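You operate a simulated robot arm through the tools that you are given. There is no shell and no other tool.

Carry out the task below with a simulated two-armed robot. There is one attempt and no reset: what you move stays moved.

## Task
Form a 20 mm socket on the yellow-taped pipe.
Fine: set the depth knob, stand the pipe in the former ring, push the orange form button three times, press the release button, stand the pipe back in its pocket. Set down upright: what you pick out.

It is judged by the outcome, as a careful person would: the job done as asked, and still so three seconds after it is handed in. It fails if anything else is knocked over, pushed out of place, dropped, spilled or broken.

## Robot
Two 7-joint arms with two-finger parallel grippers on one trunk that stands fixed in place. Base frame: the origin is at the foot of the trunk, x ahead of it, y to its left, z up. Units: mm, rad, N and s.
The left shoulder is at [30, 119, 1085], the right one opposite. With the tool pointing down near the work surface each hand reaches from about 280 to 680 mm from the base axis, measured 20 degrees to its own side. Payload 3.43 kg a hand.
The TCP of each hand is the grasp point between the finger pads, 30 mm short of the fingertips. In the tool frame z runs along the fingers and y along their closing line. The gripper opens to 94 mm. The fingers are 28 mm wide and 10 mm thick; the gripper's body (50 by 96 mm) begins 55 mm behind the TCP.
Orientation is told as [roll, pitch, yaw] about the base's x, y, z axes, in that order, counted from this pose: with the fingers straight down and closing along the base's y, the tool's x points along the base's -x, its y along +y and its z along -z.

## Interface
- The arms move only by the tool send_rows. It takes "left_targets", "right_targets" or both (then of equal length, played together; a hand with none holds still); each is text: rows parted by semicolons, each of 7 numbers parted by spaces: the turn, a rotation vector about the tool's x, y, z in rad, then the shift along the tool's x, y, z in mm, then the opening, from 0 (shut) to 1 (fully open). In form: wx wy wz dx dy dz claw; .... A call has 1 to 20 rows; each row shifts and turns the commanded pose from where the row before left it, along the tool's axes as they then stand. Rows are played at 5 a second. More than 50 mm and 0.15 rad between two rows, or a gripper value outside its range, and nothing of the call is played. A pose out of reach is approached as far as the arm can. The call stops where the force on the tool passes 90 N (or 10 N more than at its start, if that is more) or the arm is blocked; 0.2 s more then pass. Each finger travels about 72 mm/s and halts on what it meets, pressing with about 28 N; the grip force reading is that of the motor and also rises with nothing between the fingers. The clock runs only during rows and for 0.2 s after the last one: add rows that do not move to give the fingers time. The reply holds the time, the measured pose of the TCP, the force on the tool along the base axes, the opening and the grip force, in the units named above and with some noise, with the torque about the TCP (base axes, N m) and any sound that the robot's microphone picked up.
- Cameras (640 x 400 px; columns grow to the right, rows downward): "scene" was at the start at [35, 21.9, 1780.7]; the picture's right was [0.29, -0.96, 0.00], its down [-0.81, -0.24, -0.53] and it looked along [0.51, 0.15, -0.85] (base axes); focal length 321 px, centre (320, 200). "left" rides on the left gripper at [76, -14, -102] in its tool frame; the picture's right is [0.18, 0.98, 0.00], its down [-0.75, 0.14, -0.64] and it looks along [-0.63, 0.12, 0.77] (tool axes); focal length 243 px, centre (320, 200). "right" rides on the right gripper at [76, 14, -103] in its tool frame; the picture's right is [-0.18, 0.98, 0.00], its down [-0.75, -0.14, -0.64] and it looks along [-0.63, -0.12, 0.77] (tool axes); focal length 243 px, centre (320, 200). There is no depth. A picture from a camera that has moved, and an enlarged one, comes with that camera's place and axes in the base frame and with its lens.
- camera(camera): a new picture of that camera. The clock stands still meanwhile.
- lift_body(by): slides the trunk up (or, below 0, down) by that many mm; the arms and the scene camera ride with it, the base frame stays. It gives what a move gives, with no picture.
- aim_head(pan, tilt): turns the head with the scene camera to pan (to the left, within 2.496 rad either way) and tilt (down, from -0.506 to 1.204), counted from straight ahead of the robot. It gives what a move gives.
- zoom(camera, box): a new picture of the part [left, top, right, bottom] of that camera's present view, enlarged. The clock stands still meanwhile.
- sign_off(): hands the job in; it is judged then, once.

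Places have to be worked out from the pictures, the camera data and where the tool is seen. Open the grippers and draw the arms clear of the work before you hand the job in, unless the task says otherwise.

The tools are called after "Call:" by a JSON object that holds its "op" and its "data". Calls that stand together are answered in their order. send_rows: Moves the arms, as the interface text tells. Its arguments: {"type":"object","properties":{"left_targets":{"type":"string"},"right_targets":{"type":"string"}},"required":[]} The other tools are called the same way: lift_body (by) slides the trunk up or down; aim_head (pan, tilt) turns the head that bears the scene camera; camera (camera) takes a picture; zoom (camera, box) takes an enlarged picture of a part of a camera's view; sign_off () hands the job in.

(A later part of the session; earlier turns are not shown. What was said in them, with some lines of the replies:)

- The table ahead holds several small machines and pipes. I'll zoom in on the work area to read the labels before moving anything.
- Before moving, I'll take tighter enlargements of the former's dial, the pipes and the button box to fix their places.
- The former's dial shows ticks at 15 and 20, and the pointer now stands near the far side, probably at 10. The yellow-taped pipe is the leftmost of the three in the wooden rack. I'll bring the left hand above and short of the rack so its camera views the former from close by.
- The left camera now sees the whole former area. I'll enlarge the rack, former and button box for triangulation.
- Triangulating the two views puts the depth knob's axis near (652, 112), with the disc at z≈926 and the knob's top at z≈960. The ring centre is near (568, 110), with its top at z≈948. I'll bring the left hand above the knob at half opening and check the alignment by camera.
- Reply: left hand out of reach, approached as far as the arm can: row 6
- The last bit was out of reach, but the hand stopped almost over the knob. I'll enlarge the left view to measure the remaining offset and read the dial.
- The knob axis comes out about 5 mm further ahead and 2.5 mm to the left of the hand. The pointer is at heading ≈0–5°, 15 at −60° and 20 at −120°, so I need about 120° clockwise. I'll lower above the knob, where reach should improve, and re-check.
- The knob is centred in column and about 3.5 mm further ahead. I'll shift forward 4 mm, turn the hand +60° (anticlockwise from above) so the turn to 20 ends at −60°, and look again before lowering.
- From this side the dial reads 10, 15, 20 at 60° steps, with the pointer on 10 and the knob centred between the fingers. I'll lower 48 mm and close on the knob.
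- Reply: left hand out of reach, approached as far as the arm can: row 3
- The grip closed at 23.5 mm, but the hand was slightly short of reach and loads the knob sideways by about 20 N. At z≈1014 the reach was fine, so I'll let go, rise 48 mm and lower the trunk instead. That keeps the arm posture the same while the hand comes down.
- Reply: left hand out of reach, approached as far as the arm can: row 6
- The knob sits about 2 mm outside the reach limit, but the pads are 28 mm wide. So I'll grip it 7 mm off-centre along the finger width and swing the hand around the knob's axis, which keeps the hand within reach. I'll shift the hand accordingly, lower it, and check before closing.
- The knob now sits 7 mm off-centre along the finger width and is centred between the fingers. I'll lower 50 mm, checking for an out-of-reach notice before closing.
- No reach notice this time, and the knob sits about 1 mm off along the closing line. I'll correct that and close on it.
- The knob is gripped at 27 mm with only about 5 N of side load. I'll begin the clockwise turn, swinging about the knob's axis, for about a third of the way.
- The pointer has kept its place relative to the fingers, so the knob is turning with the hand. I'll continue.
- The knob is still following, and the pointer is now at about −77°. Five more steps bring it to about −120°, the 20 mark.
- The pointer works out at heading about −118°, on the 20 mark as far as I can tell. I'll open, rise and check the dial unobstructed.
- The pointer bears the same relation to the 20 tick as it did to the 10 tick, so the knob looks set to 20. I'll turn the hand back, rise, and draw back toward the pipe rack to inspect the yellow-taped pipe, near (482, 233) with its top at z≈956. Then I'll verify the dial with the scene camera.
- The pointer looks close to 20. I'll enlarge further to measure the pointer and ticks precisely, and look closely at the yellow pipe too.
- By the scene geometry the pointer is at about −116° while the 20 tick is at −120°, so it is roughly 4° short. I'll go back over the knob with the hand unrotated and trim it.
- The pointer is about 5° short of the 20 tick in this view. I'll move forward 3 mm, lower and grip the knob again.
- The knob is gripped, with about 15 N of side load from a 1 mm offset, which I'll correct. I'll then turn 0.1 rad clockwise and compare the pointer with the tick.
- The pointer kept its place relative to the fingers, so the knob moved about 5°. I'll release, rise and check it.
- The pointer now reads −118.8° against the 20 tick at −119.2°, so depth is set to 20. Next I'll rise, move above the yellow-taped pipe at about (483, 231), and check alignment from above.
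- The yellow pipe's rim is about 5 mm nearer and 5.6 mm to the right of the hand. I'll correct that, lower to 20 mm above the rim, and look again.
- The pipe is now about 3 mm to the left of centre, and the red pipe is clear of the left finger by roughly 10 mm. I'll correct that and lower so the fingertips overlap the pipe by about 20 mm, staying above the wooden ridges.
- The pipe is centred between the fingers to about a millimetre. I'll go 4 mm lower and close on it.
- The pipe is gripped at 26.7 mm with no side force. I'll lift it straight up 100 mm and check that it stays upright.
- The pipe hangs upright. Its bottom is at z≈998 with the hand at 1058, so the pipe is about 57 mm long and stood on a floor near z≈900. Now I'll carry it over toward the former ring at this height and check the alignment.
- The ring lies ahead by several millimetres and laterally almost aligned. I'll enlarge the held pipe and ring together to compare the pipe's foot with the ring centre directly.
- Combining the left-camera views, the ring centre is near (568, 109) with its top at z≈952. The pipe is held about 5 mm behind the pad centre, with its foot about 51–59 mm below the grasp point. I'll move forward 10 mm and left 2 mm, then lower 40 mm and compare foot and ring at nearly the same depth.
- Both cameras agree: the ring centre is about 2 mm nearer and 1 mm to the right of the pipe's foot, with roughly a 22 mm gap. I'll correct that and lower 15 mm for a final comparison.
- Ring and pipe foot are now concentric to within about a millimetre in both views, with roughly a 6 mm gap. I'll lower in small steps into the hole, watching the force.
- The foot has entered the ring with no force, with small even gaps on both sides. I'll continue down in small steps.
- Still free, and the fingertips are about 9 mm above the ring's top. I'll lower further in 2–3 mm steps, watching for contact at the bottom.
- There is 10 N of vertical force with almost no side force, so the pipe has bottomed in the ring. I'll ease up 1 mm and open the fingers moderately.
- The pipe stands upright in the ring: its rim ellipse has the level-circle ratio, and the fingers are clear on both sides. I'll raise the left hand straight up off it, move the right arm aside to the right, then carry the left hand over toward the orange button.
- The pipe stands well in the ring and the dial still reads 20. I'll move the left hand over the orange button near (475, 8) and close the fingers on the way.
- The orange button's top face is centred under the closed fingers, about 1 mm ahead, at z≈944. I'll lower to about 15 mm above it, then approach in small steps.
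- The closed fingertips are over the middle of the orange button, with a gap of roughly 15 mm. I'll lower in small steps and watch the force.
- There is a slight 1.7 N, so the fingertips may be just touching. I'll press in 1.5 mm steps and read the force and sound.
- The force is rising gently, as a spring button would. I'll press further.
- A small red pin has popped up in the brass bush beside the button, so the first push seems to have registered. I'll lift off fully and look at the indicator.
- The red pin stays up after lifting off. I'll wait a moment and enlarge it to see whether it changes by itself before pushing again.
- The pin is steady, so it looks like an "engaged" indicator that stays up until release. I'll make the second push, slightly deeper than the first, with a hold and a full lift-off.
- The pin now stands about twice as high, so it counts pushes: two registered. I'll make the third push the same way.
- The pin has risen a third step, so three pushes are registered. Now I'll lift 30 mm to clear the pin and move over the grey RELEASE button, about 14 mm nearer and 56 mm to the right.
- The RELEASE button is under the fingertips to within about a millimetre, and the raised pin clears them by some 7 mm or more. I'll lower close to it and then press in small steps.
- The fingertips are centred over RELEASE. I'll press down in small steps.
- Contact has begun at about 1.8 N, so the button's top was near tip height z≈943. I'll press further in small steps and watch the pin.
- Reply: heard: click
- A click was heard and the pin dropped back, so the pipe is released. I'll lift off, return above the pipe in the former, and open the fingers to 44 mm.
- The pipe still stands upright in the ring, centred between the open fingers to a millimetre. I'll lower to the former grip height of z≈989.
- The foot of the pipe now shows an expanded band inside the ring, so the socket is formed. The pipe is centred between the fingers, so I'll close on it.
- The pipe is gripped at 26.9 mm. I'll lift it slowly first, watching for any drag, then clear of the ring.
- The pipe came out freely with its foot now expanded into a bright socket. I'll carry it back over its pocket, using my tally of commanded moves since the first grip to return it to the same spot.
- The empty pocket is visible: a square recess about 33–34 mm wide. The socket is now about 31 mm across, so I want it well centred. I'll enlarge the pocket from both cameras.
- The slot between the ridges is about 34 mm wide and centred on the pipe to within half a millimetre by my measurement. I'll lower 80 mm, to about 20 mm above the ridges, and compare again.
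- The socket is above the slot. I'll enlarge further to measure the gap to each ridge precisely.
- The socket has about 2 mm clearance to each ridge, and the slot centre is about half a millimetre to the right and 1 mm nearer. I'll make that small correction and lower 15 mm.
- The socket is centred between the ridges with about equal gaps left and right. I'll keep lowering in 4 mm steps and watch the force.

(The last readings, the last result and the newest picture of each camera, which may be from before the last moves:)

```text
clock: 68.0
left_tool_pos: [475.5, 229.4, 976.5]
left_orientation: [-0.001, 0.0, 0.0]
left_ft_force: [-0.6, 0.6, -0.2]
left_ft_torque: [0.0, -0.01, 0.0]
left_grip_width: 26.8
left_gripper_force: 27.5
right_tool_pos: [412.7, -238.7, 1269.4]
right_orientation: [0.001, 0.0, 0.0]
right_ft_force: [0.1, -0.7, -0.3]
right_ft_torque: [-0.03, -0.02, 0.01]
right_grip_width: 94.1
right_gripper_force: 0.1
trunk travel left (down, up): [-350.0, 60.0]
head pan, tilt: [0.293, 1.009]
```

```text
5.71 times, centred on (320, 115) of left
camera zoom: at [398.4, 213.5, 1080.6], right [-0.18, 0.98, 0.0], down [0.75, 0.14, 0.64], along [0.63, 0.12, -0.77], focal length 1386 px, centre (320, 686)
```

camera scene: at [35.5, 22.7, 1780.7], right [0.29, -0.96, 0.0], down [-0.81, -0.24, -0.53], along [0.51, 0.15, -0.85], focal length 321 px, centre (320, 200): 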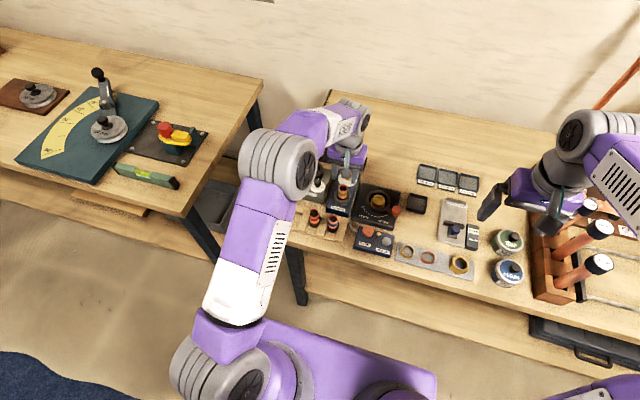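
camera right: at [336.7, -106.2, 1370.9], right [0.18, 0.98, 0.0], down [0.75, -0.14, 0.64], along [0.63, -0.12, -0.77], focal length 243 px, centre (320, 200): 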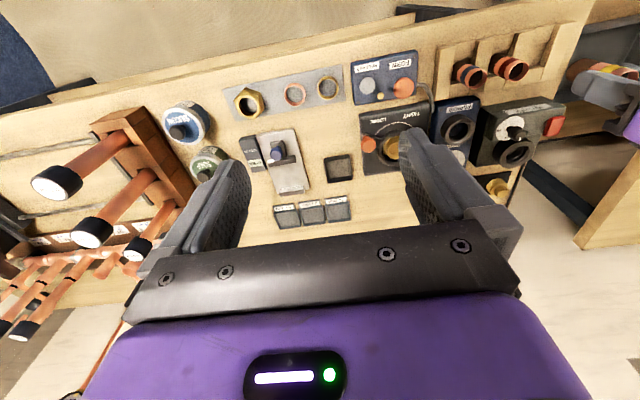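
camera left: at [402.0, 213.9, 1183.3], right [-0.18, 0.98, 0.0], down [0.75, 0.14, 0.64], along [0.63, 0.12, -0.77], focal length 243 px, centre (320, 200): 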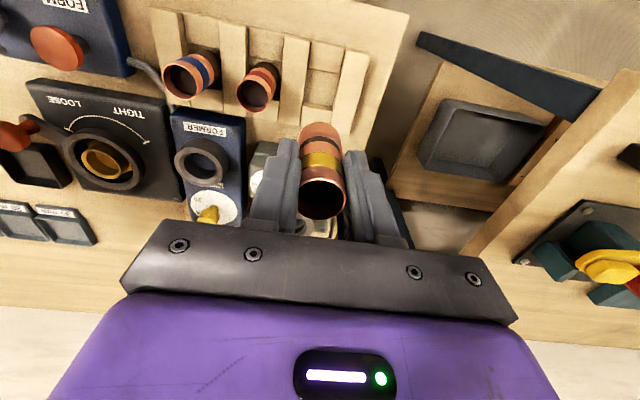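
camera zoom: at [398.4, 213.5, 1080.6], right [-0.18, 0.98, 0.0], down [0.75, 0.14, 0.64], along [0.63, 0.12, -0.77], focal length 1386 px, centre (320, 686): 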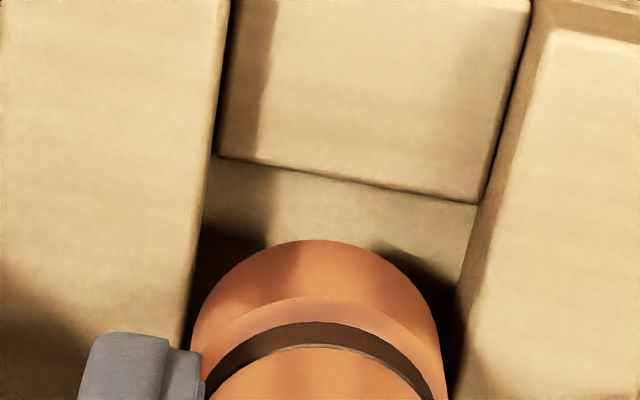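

Still free, with gaps on both sides. I'll continue another 8 mm, then look again.

Call:
{"op": "send_rows", "data": {"left_targets": "0 0 0 0 0.2 4 0; 0 0 0 0 0 3 0; 0 0 0 0 0 0 0"}}

Call:
{"op": "zoom", "data": {"camera": "left", "box": [280, 80, 360, 150]}}

Call:
{"op": "zoom", "data": {"camera": "scene", "box": [272, 180, 322, 240]}}

```text
clock: 68.8
left_tool_pos: [475.8, 228.6, 969.0]
left_orientation: [0.001, -0.001, 0.001]
left_ft_force: [0.2, -0.4, -1.0]
left_ft_torque: [-0.01, 0.03, 0.0]
left_grip_width: 26.8
left_gripper_force: 28.2
right_tool_pos: [411.8, -240.0, 1268.6]
right_orientation: [0.0, 0.001, -0.002]
right_ft_force: [0.4, -0.2, 0.0]
right_ft_torque: [0.0, -0.03, 0.01]
right_grip_width: 93.9
right_gripper_force: 0.0
trunk travel left (down, up): [-350.0, 60.0]
head pan, tilt: [0.293, 1.009]
```

```text
5.71 times, centred on (320, 115) of left
camera zoom: at [398.3, 212.9, 1073.3], right [-0.18, 0.98, 0.0], down [0.75, 0.14, 0.64], along [0.63, 0.12, -0.77], focal length 1386 px, centre (320, 686)
```

zoom: 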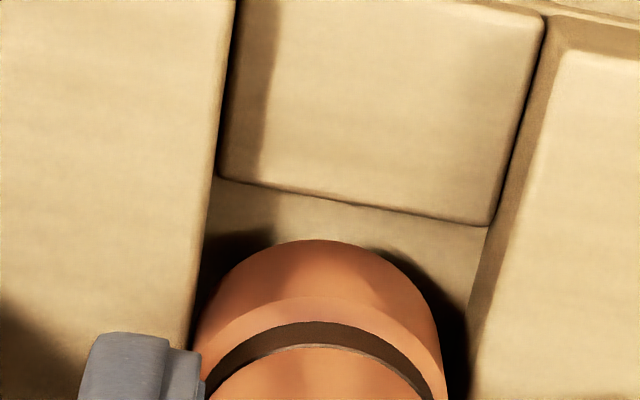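

```text
6.67 times, centred on (297, 210) of scene
camera zoom: at [35.0, 21.9, 1780.7], right [0.29, -0.96, 0.0], down [-0.81, -0.24, -0.53], along [0.51, 0.15, -0.85], focal length 2142 px, centre (473, 133)
```

zoom: 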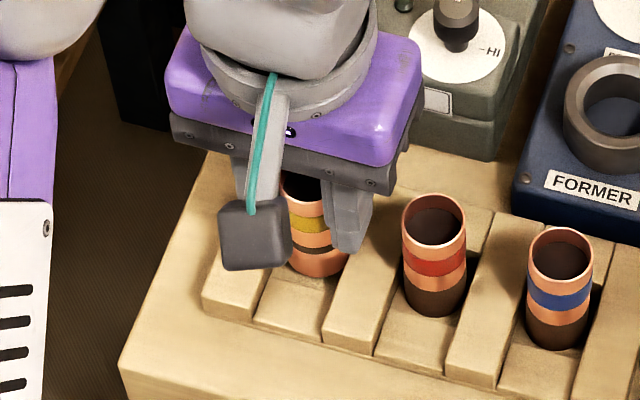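

Still no contact force, and the alignment holds. Contact is expected about 7 mm lower, so I'll go on in 2–3 mm steps.

Call:
{"op": "send_rows", "data": {"left_targets": "0 0 0 0 0 2.5 0; 0 0 0 0 0 2 0; 0 0 0 0 0 0 0"}}

Call:
{"op": "zoom", "data": {"camera": "left", "box": [280, 80, 360, 150]}}

```text
clock: 69.6
left_tool_pos: [473.5, 227.3, 964.5]
left_orientation: [0.0, 0.0, 0.001]
left_ft_force: [1.3, -0.3, 0.0]
left_ft_torque: [0.03, -0.01, -0.04]
left_grip_width: 26.9
left_gripper_force: 28.5
right_tool_pos: [413.0, -239.0, 1268.5]
right_orientation: [-0.001, 0.0, 0.0]
right_ft_force: [0.7, 1.0, 0.0]
right_ft_torque: [-0.03, 0.0, -0.01]
right_grip_width: 93.9
right_gripper_force: 0.1
trunk travel left (down, up): [-350.0, 60.0]
head pan, tilt: [0.293, 1.009]
```

```text
5.71 times, centred on (320, 115) of left
camera zoom: at [397.5, 212.2, 1068.5], right [-0.18, 0.98, 0.0], down [0.75, 0.14, 0.64], along [0.63, 0.12, -0.77], focal length 1386 px, centre (320, 686)
```

zoom: 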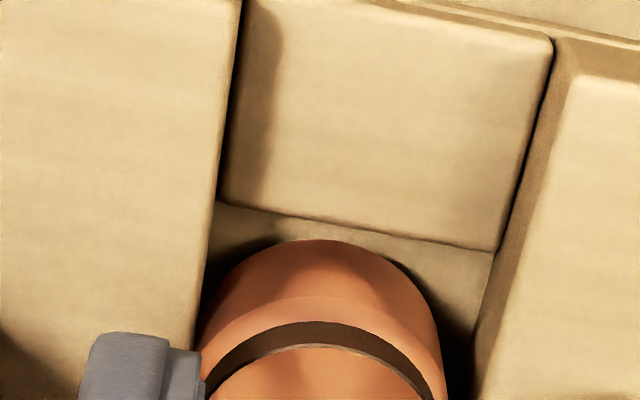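

Clearance is slightly tighter on the right-hand ridge (left in this picture), so I'll shift half a millimetre left and continue down in small steps until the foot touches the floor.

Call:
{"op": "send_rows", "data": {"left_targets": "0 0 0 0 0.5 1.5 0; 0 0 0 0 0 1.5 0; 0 0 0 0 0 0 0"}}

```text
clock: 70.4
left_tool_pos: [474.8, 227.2, 962.9]
left_orientation: [0.0, 0.0, -0.001]
left_ft_force: [0.2, -0.5, 0.0]
left_ft_torque: [0.03, 0.01, 0.04]
left_grip_width: 26.8
left_gripper_force: 28.2
right_tool_pos: [412.0, -238.5, 1268.4]
right_orientation: [-0.001, -0.001, 0.0]
right_ft_force: [-0.1, -0.2, 0.4]
right_ft_torque: [0.01, 0.0, 0.0]
right_grip_width: 93.8
right_gripper_force: 0.1
trunk travel left (down, up): [-350.0, 60.0]
head pan, tilt: [0.293, 1.009]
```

No contact yet. I'll go another 2 mm in single-millimetre steps.

Call:
{"op": "send_rows", "data": {"left_targets": "0 0 0 0 0 1 0; 0 0 0 0 0 1 0; 0 0 0 0 0 0 0"}}

Call:
{"op": "zoom", "data": {"camera": "left", "box": [280, 80, 360, 150]}}

Call:
{"op": "zoom", "data": {"camera": "scene", "box": [272, 180, 322, 240]}}

```text
clock: 71.2
left_tool_pos: [473.7, 227.1, 961.5]
left_orientation: [-0.002, -0.002, 0.0]
left_ft_force: [-1.5, 0.7, 14.3]
left_ft_torque: [0.04, 0.19, 0.03]
left_grip_width: 26.5
left_gripper_force: 28.3
right_tool_pos: [411.8, -238.9, 1270.2]
right_orientation: [-0.001, -0.001, 0.001]
right_ft_force: [-0.6, 0.4, 0.4]
right_ft_torque: [0.0, 0.0, 0.0]
right_grip_width: 93.9
right_gripper_force: 0.1
trunk travel left (down, up): [-350.0, 60.0]
head pan, tilt: [0.293, 1.009]
```

```text
5.71 times, centred on (320, 115) of left
camera zoom: at [397.6, 211.9, 1065.5], right [-0.18, 0.98, 0.0], down [0.75, 0.14, 0.64], along [0.63, 0.12, -0.76], focal length 1386 px, centre (320, 686)
```

zoom: 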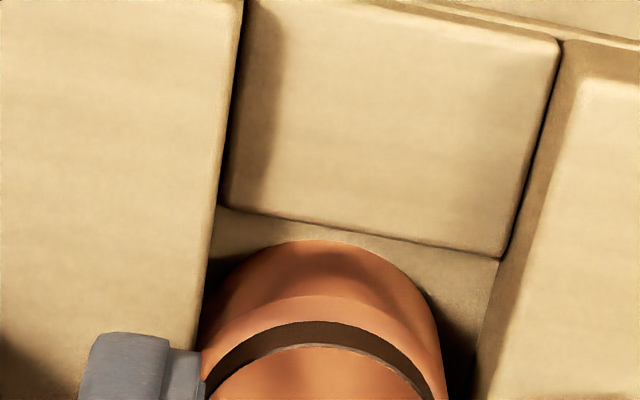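

```text
6.67 times, centred on (297, 210) of scene
camera zoom: at [33.5, 21.4, 1780.9], right [0.29, -0.96, 0.0], down [-0.81, -0.24, -0.53], along [0.51, 0.15, -0.85], focal length 2142 px, centre (473, 133)
```

zoom: 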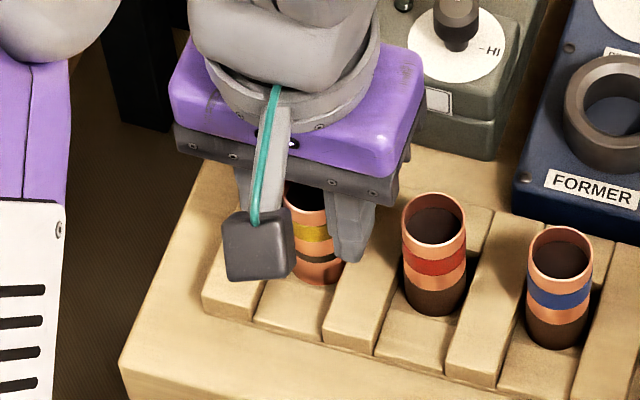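

The floor was met with 14 N at the same height as the original stand, so the pipe is seated in its pocket. I'll ease up 1 mm and open the fingers slowly.

Call:
{"op": "send_rows", "data": {"left_targets": "0 0 0 0 0 -1 0; 0 0 0 0 0 0 0.26; 0 0 0 0 0 0 0.33; 0 0 0 0 0 0 0.4; 0 0 0 0 0 0 0.46; 0 0 0 0 0 0 0.46"}}

Call:
{"op": "zoom", "data": {"camera": "left", "box": [240, 90, 400, 220]}}

Call:
{"op": "zoom", "data": {"camera": "scene", "box": [272, 180, 322, 240]}}

```text
clock: 72.6
left_tool_pos: [475.0, 227.4, 961.4]
left_orientation: [0.0, -0.001, 0.001]
left_ft_force: [0.6, -0.6, 0.1]
left_ft_torque: [0.03, 0.01, -0.01]
left_grip_width: 43.1
left_gripper_force: 0.0
right_tool_pos: [412.8, -240.1, 1268.9]
right_orientation: [0.0, 0.001, 0.0]
right_ft_force: [-0.6, 0.9, 0.2]
right_ft_torque: [0.01, -0.01, 0.04]
right_grip_width: 94.1
right_gripper_force: 0.0
trunk travel left (down, up): [-350.0, 60.0]
head pan, tilt: [0.293, 1.009]
```

```text
3.08 times, centred on (320, 155) of left
camera zoom: at [398.1, 212.3, 1065.0], right [-0.18, 0.98, 0.0], down [0.75, 0.14, 0.64], along [0.63, 0.12, -0.77], focal length 746 px, centre (320, 338)
```

zoom: 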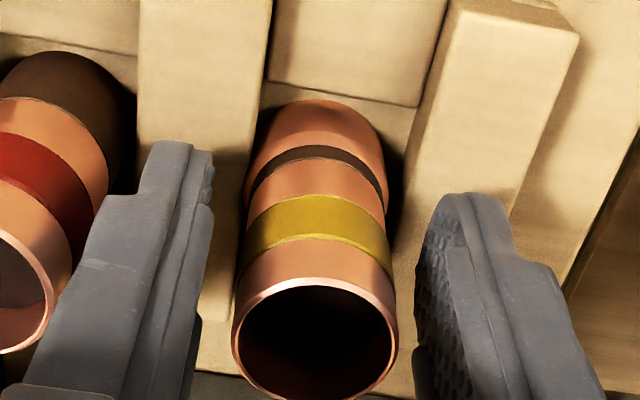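

```text
6.67 times, centred on (297, 210) of scene
camera zoom: at [34.8, 21.9, 1780.7], right [0.29, -0.96, 0.0], down [-0.81, -0.24, -0.53], along [0.51, 0.15, -0.85], focal length 2142 px, centre (473, 133)
```

zoom: 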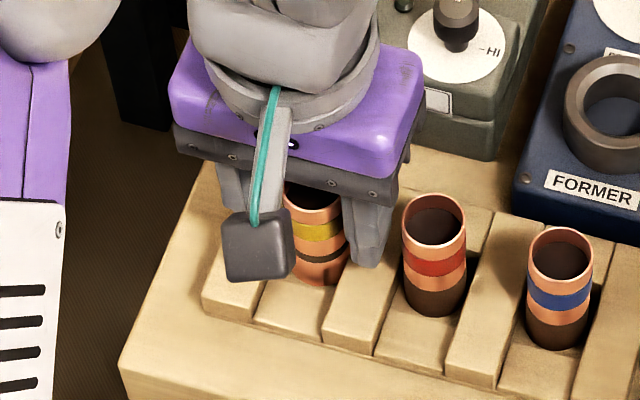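

The pipe stands free in its pocket with both fingers clear of it. I'll raise the hand straight up, then check the scene.

Call:
{"op": "send_rows", "data": {"left_targets": "0 0 0 0 0 -10 0.46; 0 0 0 0 0 -30 0.46; 0 0 0 0 0 -40 0.46; 0 0 0 0 0 -40 0.46; 0 0 0 0 0 0 0.46"}}

Call:
{"op": "zoom", "data": {"camera": "left", "box": [240, 40, 400, 180]}}

Call:
{"op": "zoom", "data": {"camera": "scene", "box": [272, 180, 322, 240]}}

```text
clock: 73.8
left_tool_pos: [473.6, 226.5, 1081.7]
left_orientation: [0.001, 0.0, -0.001]
left_ft_force: [-0.2, -0.2, 0.2]
left_ft_torque: [0.02, 0.0, 0.01]
left_grip_width: 43.3
left_gripper_force: 0.2
right_tool_pos: [413.1, -239.0, 1267.9]
right_orientation: [0.0, 0.001, 0.0]
right_ft_force: [0.6, -0.4, 0.4]
right_ft_torque: [0.01, -0.01, 0.01]
right_grip_width: 94.2
right_gripper_force: 0.0
trunk travel left (down, up): [-350.0, 60.0]
head pan, tilt: [0.293, 1.009]
```

```text
2.86 times, centred on (320, 110) of left
camera zoom: at [396.3, 211.6, 1185.2], right [-0.18, 0.98, 0.0], down [0.75, 0.14, 0.64], along [0.63, 0.12, -0.77], focal length 693 px, centre (320, 457)
```

zoom: 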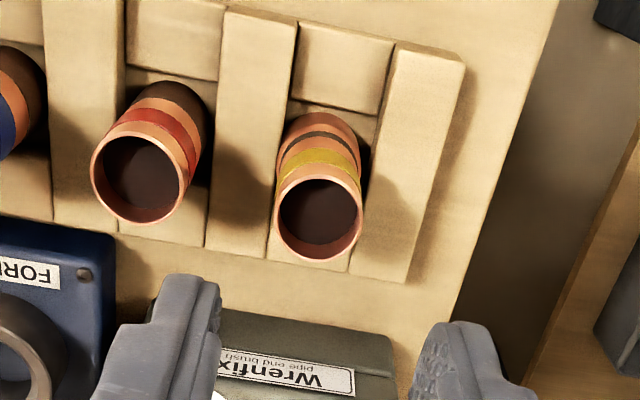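

```text
6.67 times, centred on (297, 210) of scene
camera zoom: at [35.7, 22.2, 1780.7], right [0.29, -0.96, 0.0], down [-0.81, -0.24, -0.53], along [0.51, 0.15, -0.85], focal length 2142 px, centre (473, 133)
```

zoom: 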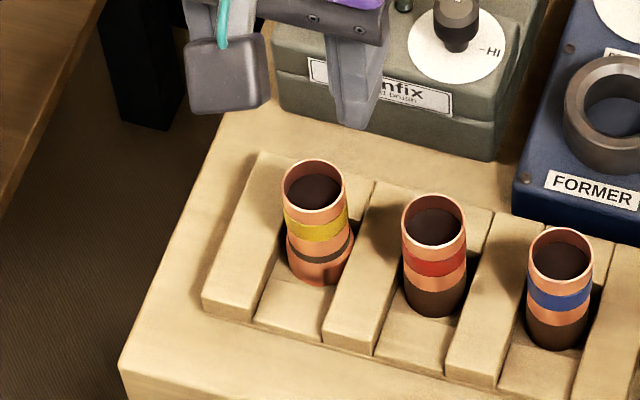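

The yellow-taped pipe stands upright in its pocket with its formed socket at the foot, and both neighbours are undisturbed. I'll raise and withdraw the left hand, open it fully, and do a final check of the whole bench.

Call:
{"op": "send_rows", "data": {"left_targets": "0 0 0 0 0 -40 0.6; 0 0 0 0 0 -45 1; 0 0 0 0 0 -45 1; 0 0 0 20 30 0 1; 0 0 0 20 30 0 1; 0 0 0 0 0 0 1; 0 0 0 0 0 0 1"}}

Call:
{"op": "camera", "data": {"camera": "scene"}}

Call:
{"op": "zoom", "data": {"camera": "scene", "box": [270, 130, 430, 260]}}

Call:
{"op": "zoom", "data": {"camera": "scene", "box": [380, 150, 640, 320]}}

Call:
{"op": "camera", "data": {"camera": "left"}}

```text
clock: 75.4
left_tool_pos: [434.2, 289.3, 1209.8]
left_orientation: [-0.001, 0.001, 0.0]
left_ft_force: [-1.0, -0.2, -0.6]
left_ft_torque: [0.0, 0.01, -0.01]
left_grip_width: 93.9
left_gripper_force: 0.0
right_tool_pos: [412.3, -238.5, 1269.1]
right_orientation: [0.001, 0.0, 0.0]
right_ft_force: [0.3, 0.5, -0.7]
right_ft_torque: [-0.01, 0.01, 0.01]
right_grip_width: 94.0
right_gripper_force: 0.0
trunk travel left (down, up): [-350.0, 60.0]
head pan, tilt: [0.293, 1.009]
```

```text
taken
camera scene: at [34.6, 22.4, 1780.7], right [0.29, -0.96, 0.0], down [-0.81, -0.24, -0.53], along [0.51, 0.15, -0.85], focal length 321 px, centre (320, 200)
```

scene: 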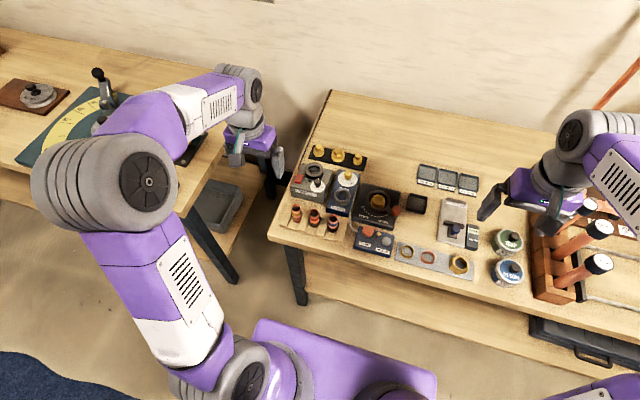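

```text
3.08 times, centred on (350, 195) of scene
camera zoom: at [34.6, 22.4, 1780.7], right [0.29, -0.96, 0.0], down [-0.81, -0.24, -0.53], along [0.51, 0.15, -0.85], focal length 988 px, centre (228, 215)
```

zoom: 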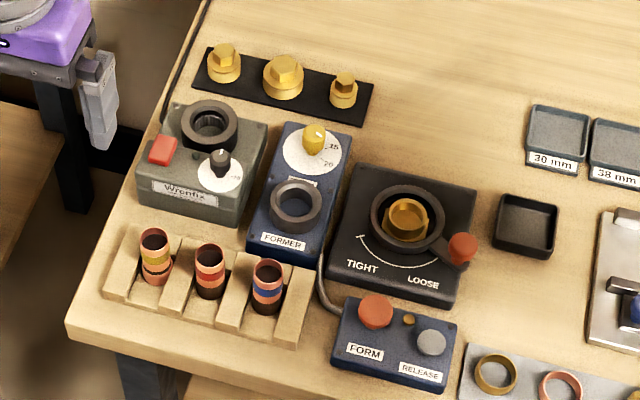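

```text
2.35 times, centred on (510, 235) of scene
camera zoom: at [34.6, 22.4, 1780.7], right [0.29, -0.96, 0.0], down [-0.81, -0.24, -0.53], along [0.51, 0.15, -0.85], focal length 756 px, centre (-127, 118)
```

zoom: 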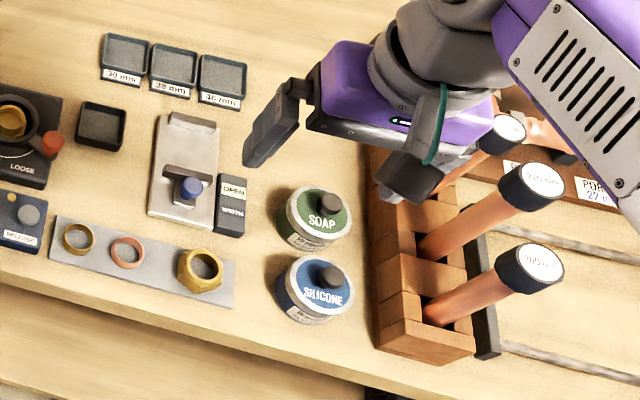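

```text
taken
camera left: at [357.1, 274.1, 1315.0], right [-0.18, 0.98, 0.0], down [0.75, 0.14, 0.64], along [0.63, 0.12, -0.77], focal length 243 px, centre (320, 200)
```

left: 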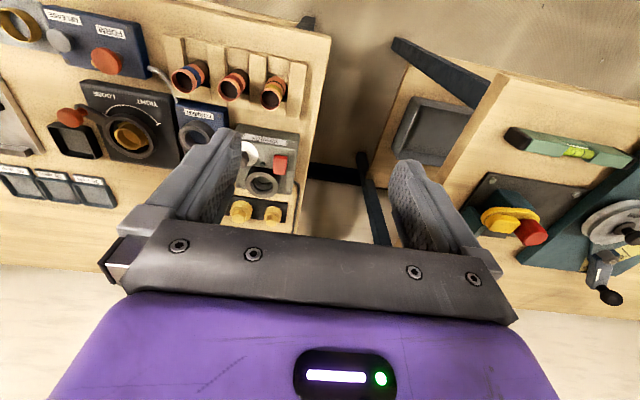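

The work is as asked:
- The dial is on 20.
- The red pin is down after release.
- The former ring is empty.
- The yellow-taped pipe stands upright in its pocket with its socket formed.
- Nothing else has moved, and both grippers are open and clear.

I'll hand the job in.

Call:
{"op": "sign_off", "data": {}}

```text
The job is handed in.
```

The yellow-taped pipe now has a socket formed at its foot, made with the depth knob at 20, and stands upright back in its pocket. I could not measure the socket's depth directly.

- **Depth knob:** I turned it from 10 to 20. It stopped about 4° short the first time, so I gripped it again and trimmed it until it lined up with the 20 mark.
- **Forming:** With the pipe standing in the former ring, I pushed the orange form button three times. The red pin beside the button rose one step with each push.
- **Release:** I pressed the release button, heard a click, and saw the pin drop back. The pipe then lifted out without dragging.
- **Return:** The pipe met the pocket floor at its original height. The red- and blue-taped pipes beside it were not disturbed.

In the final pictures nothing else on the bench had moved. Both grippers were open and clear of the work when I handed the job in.
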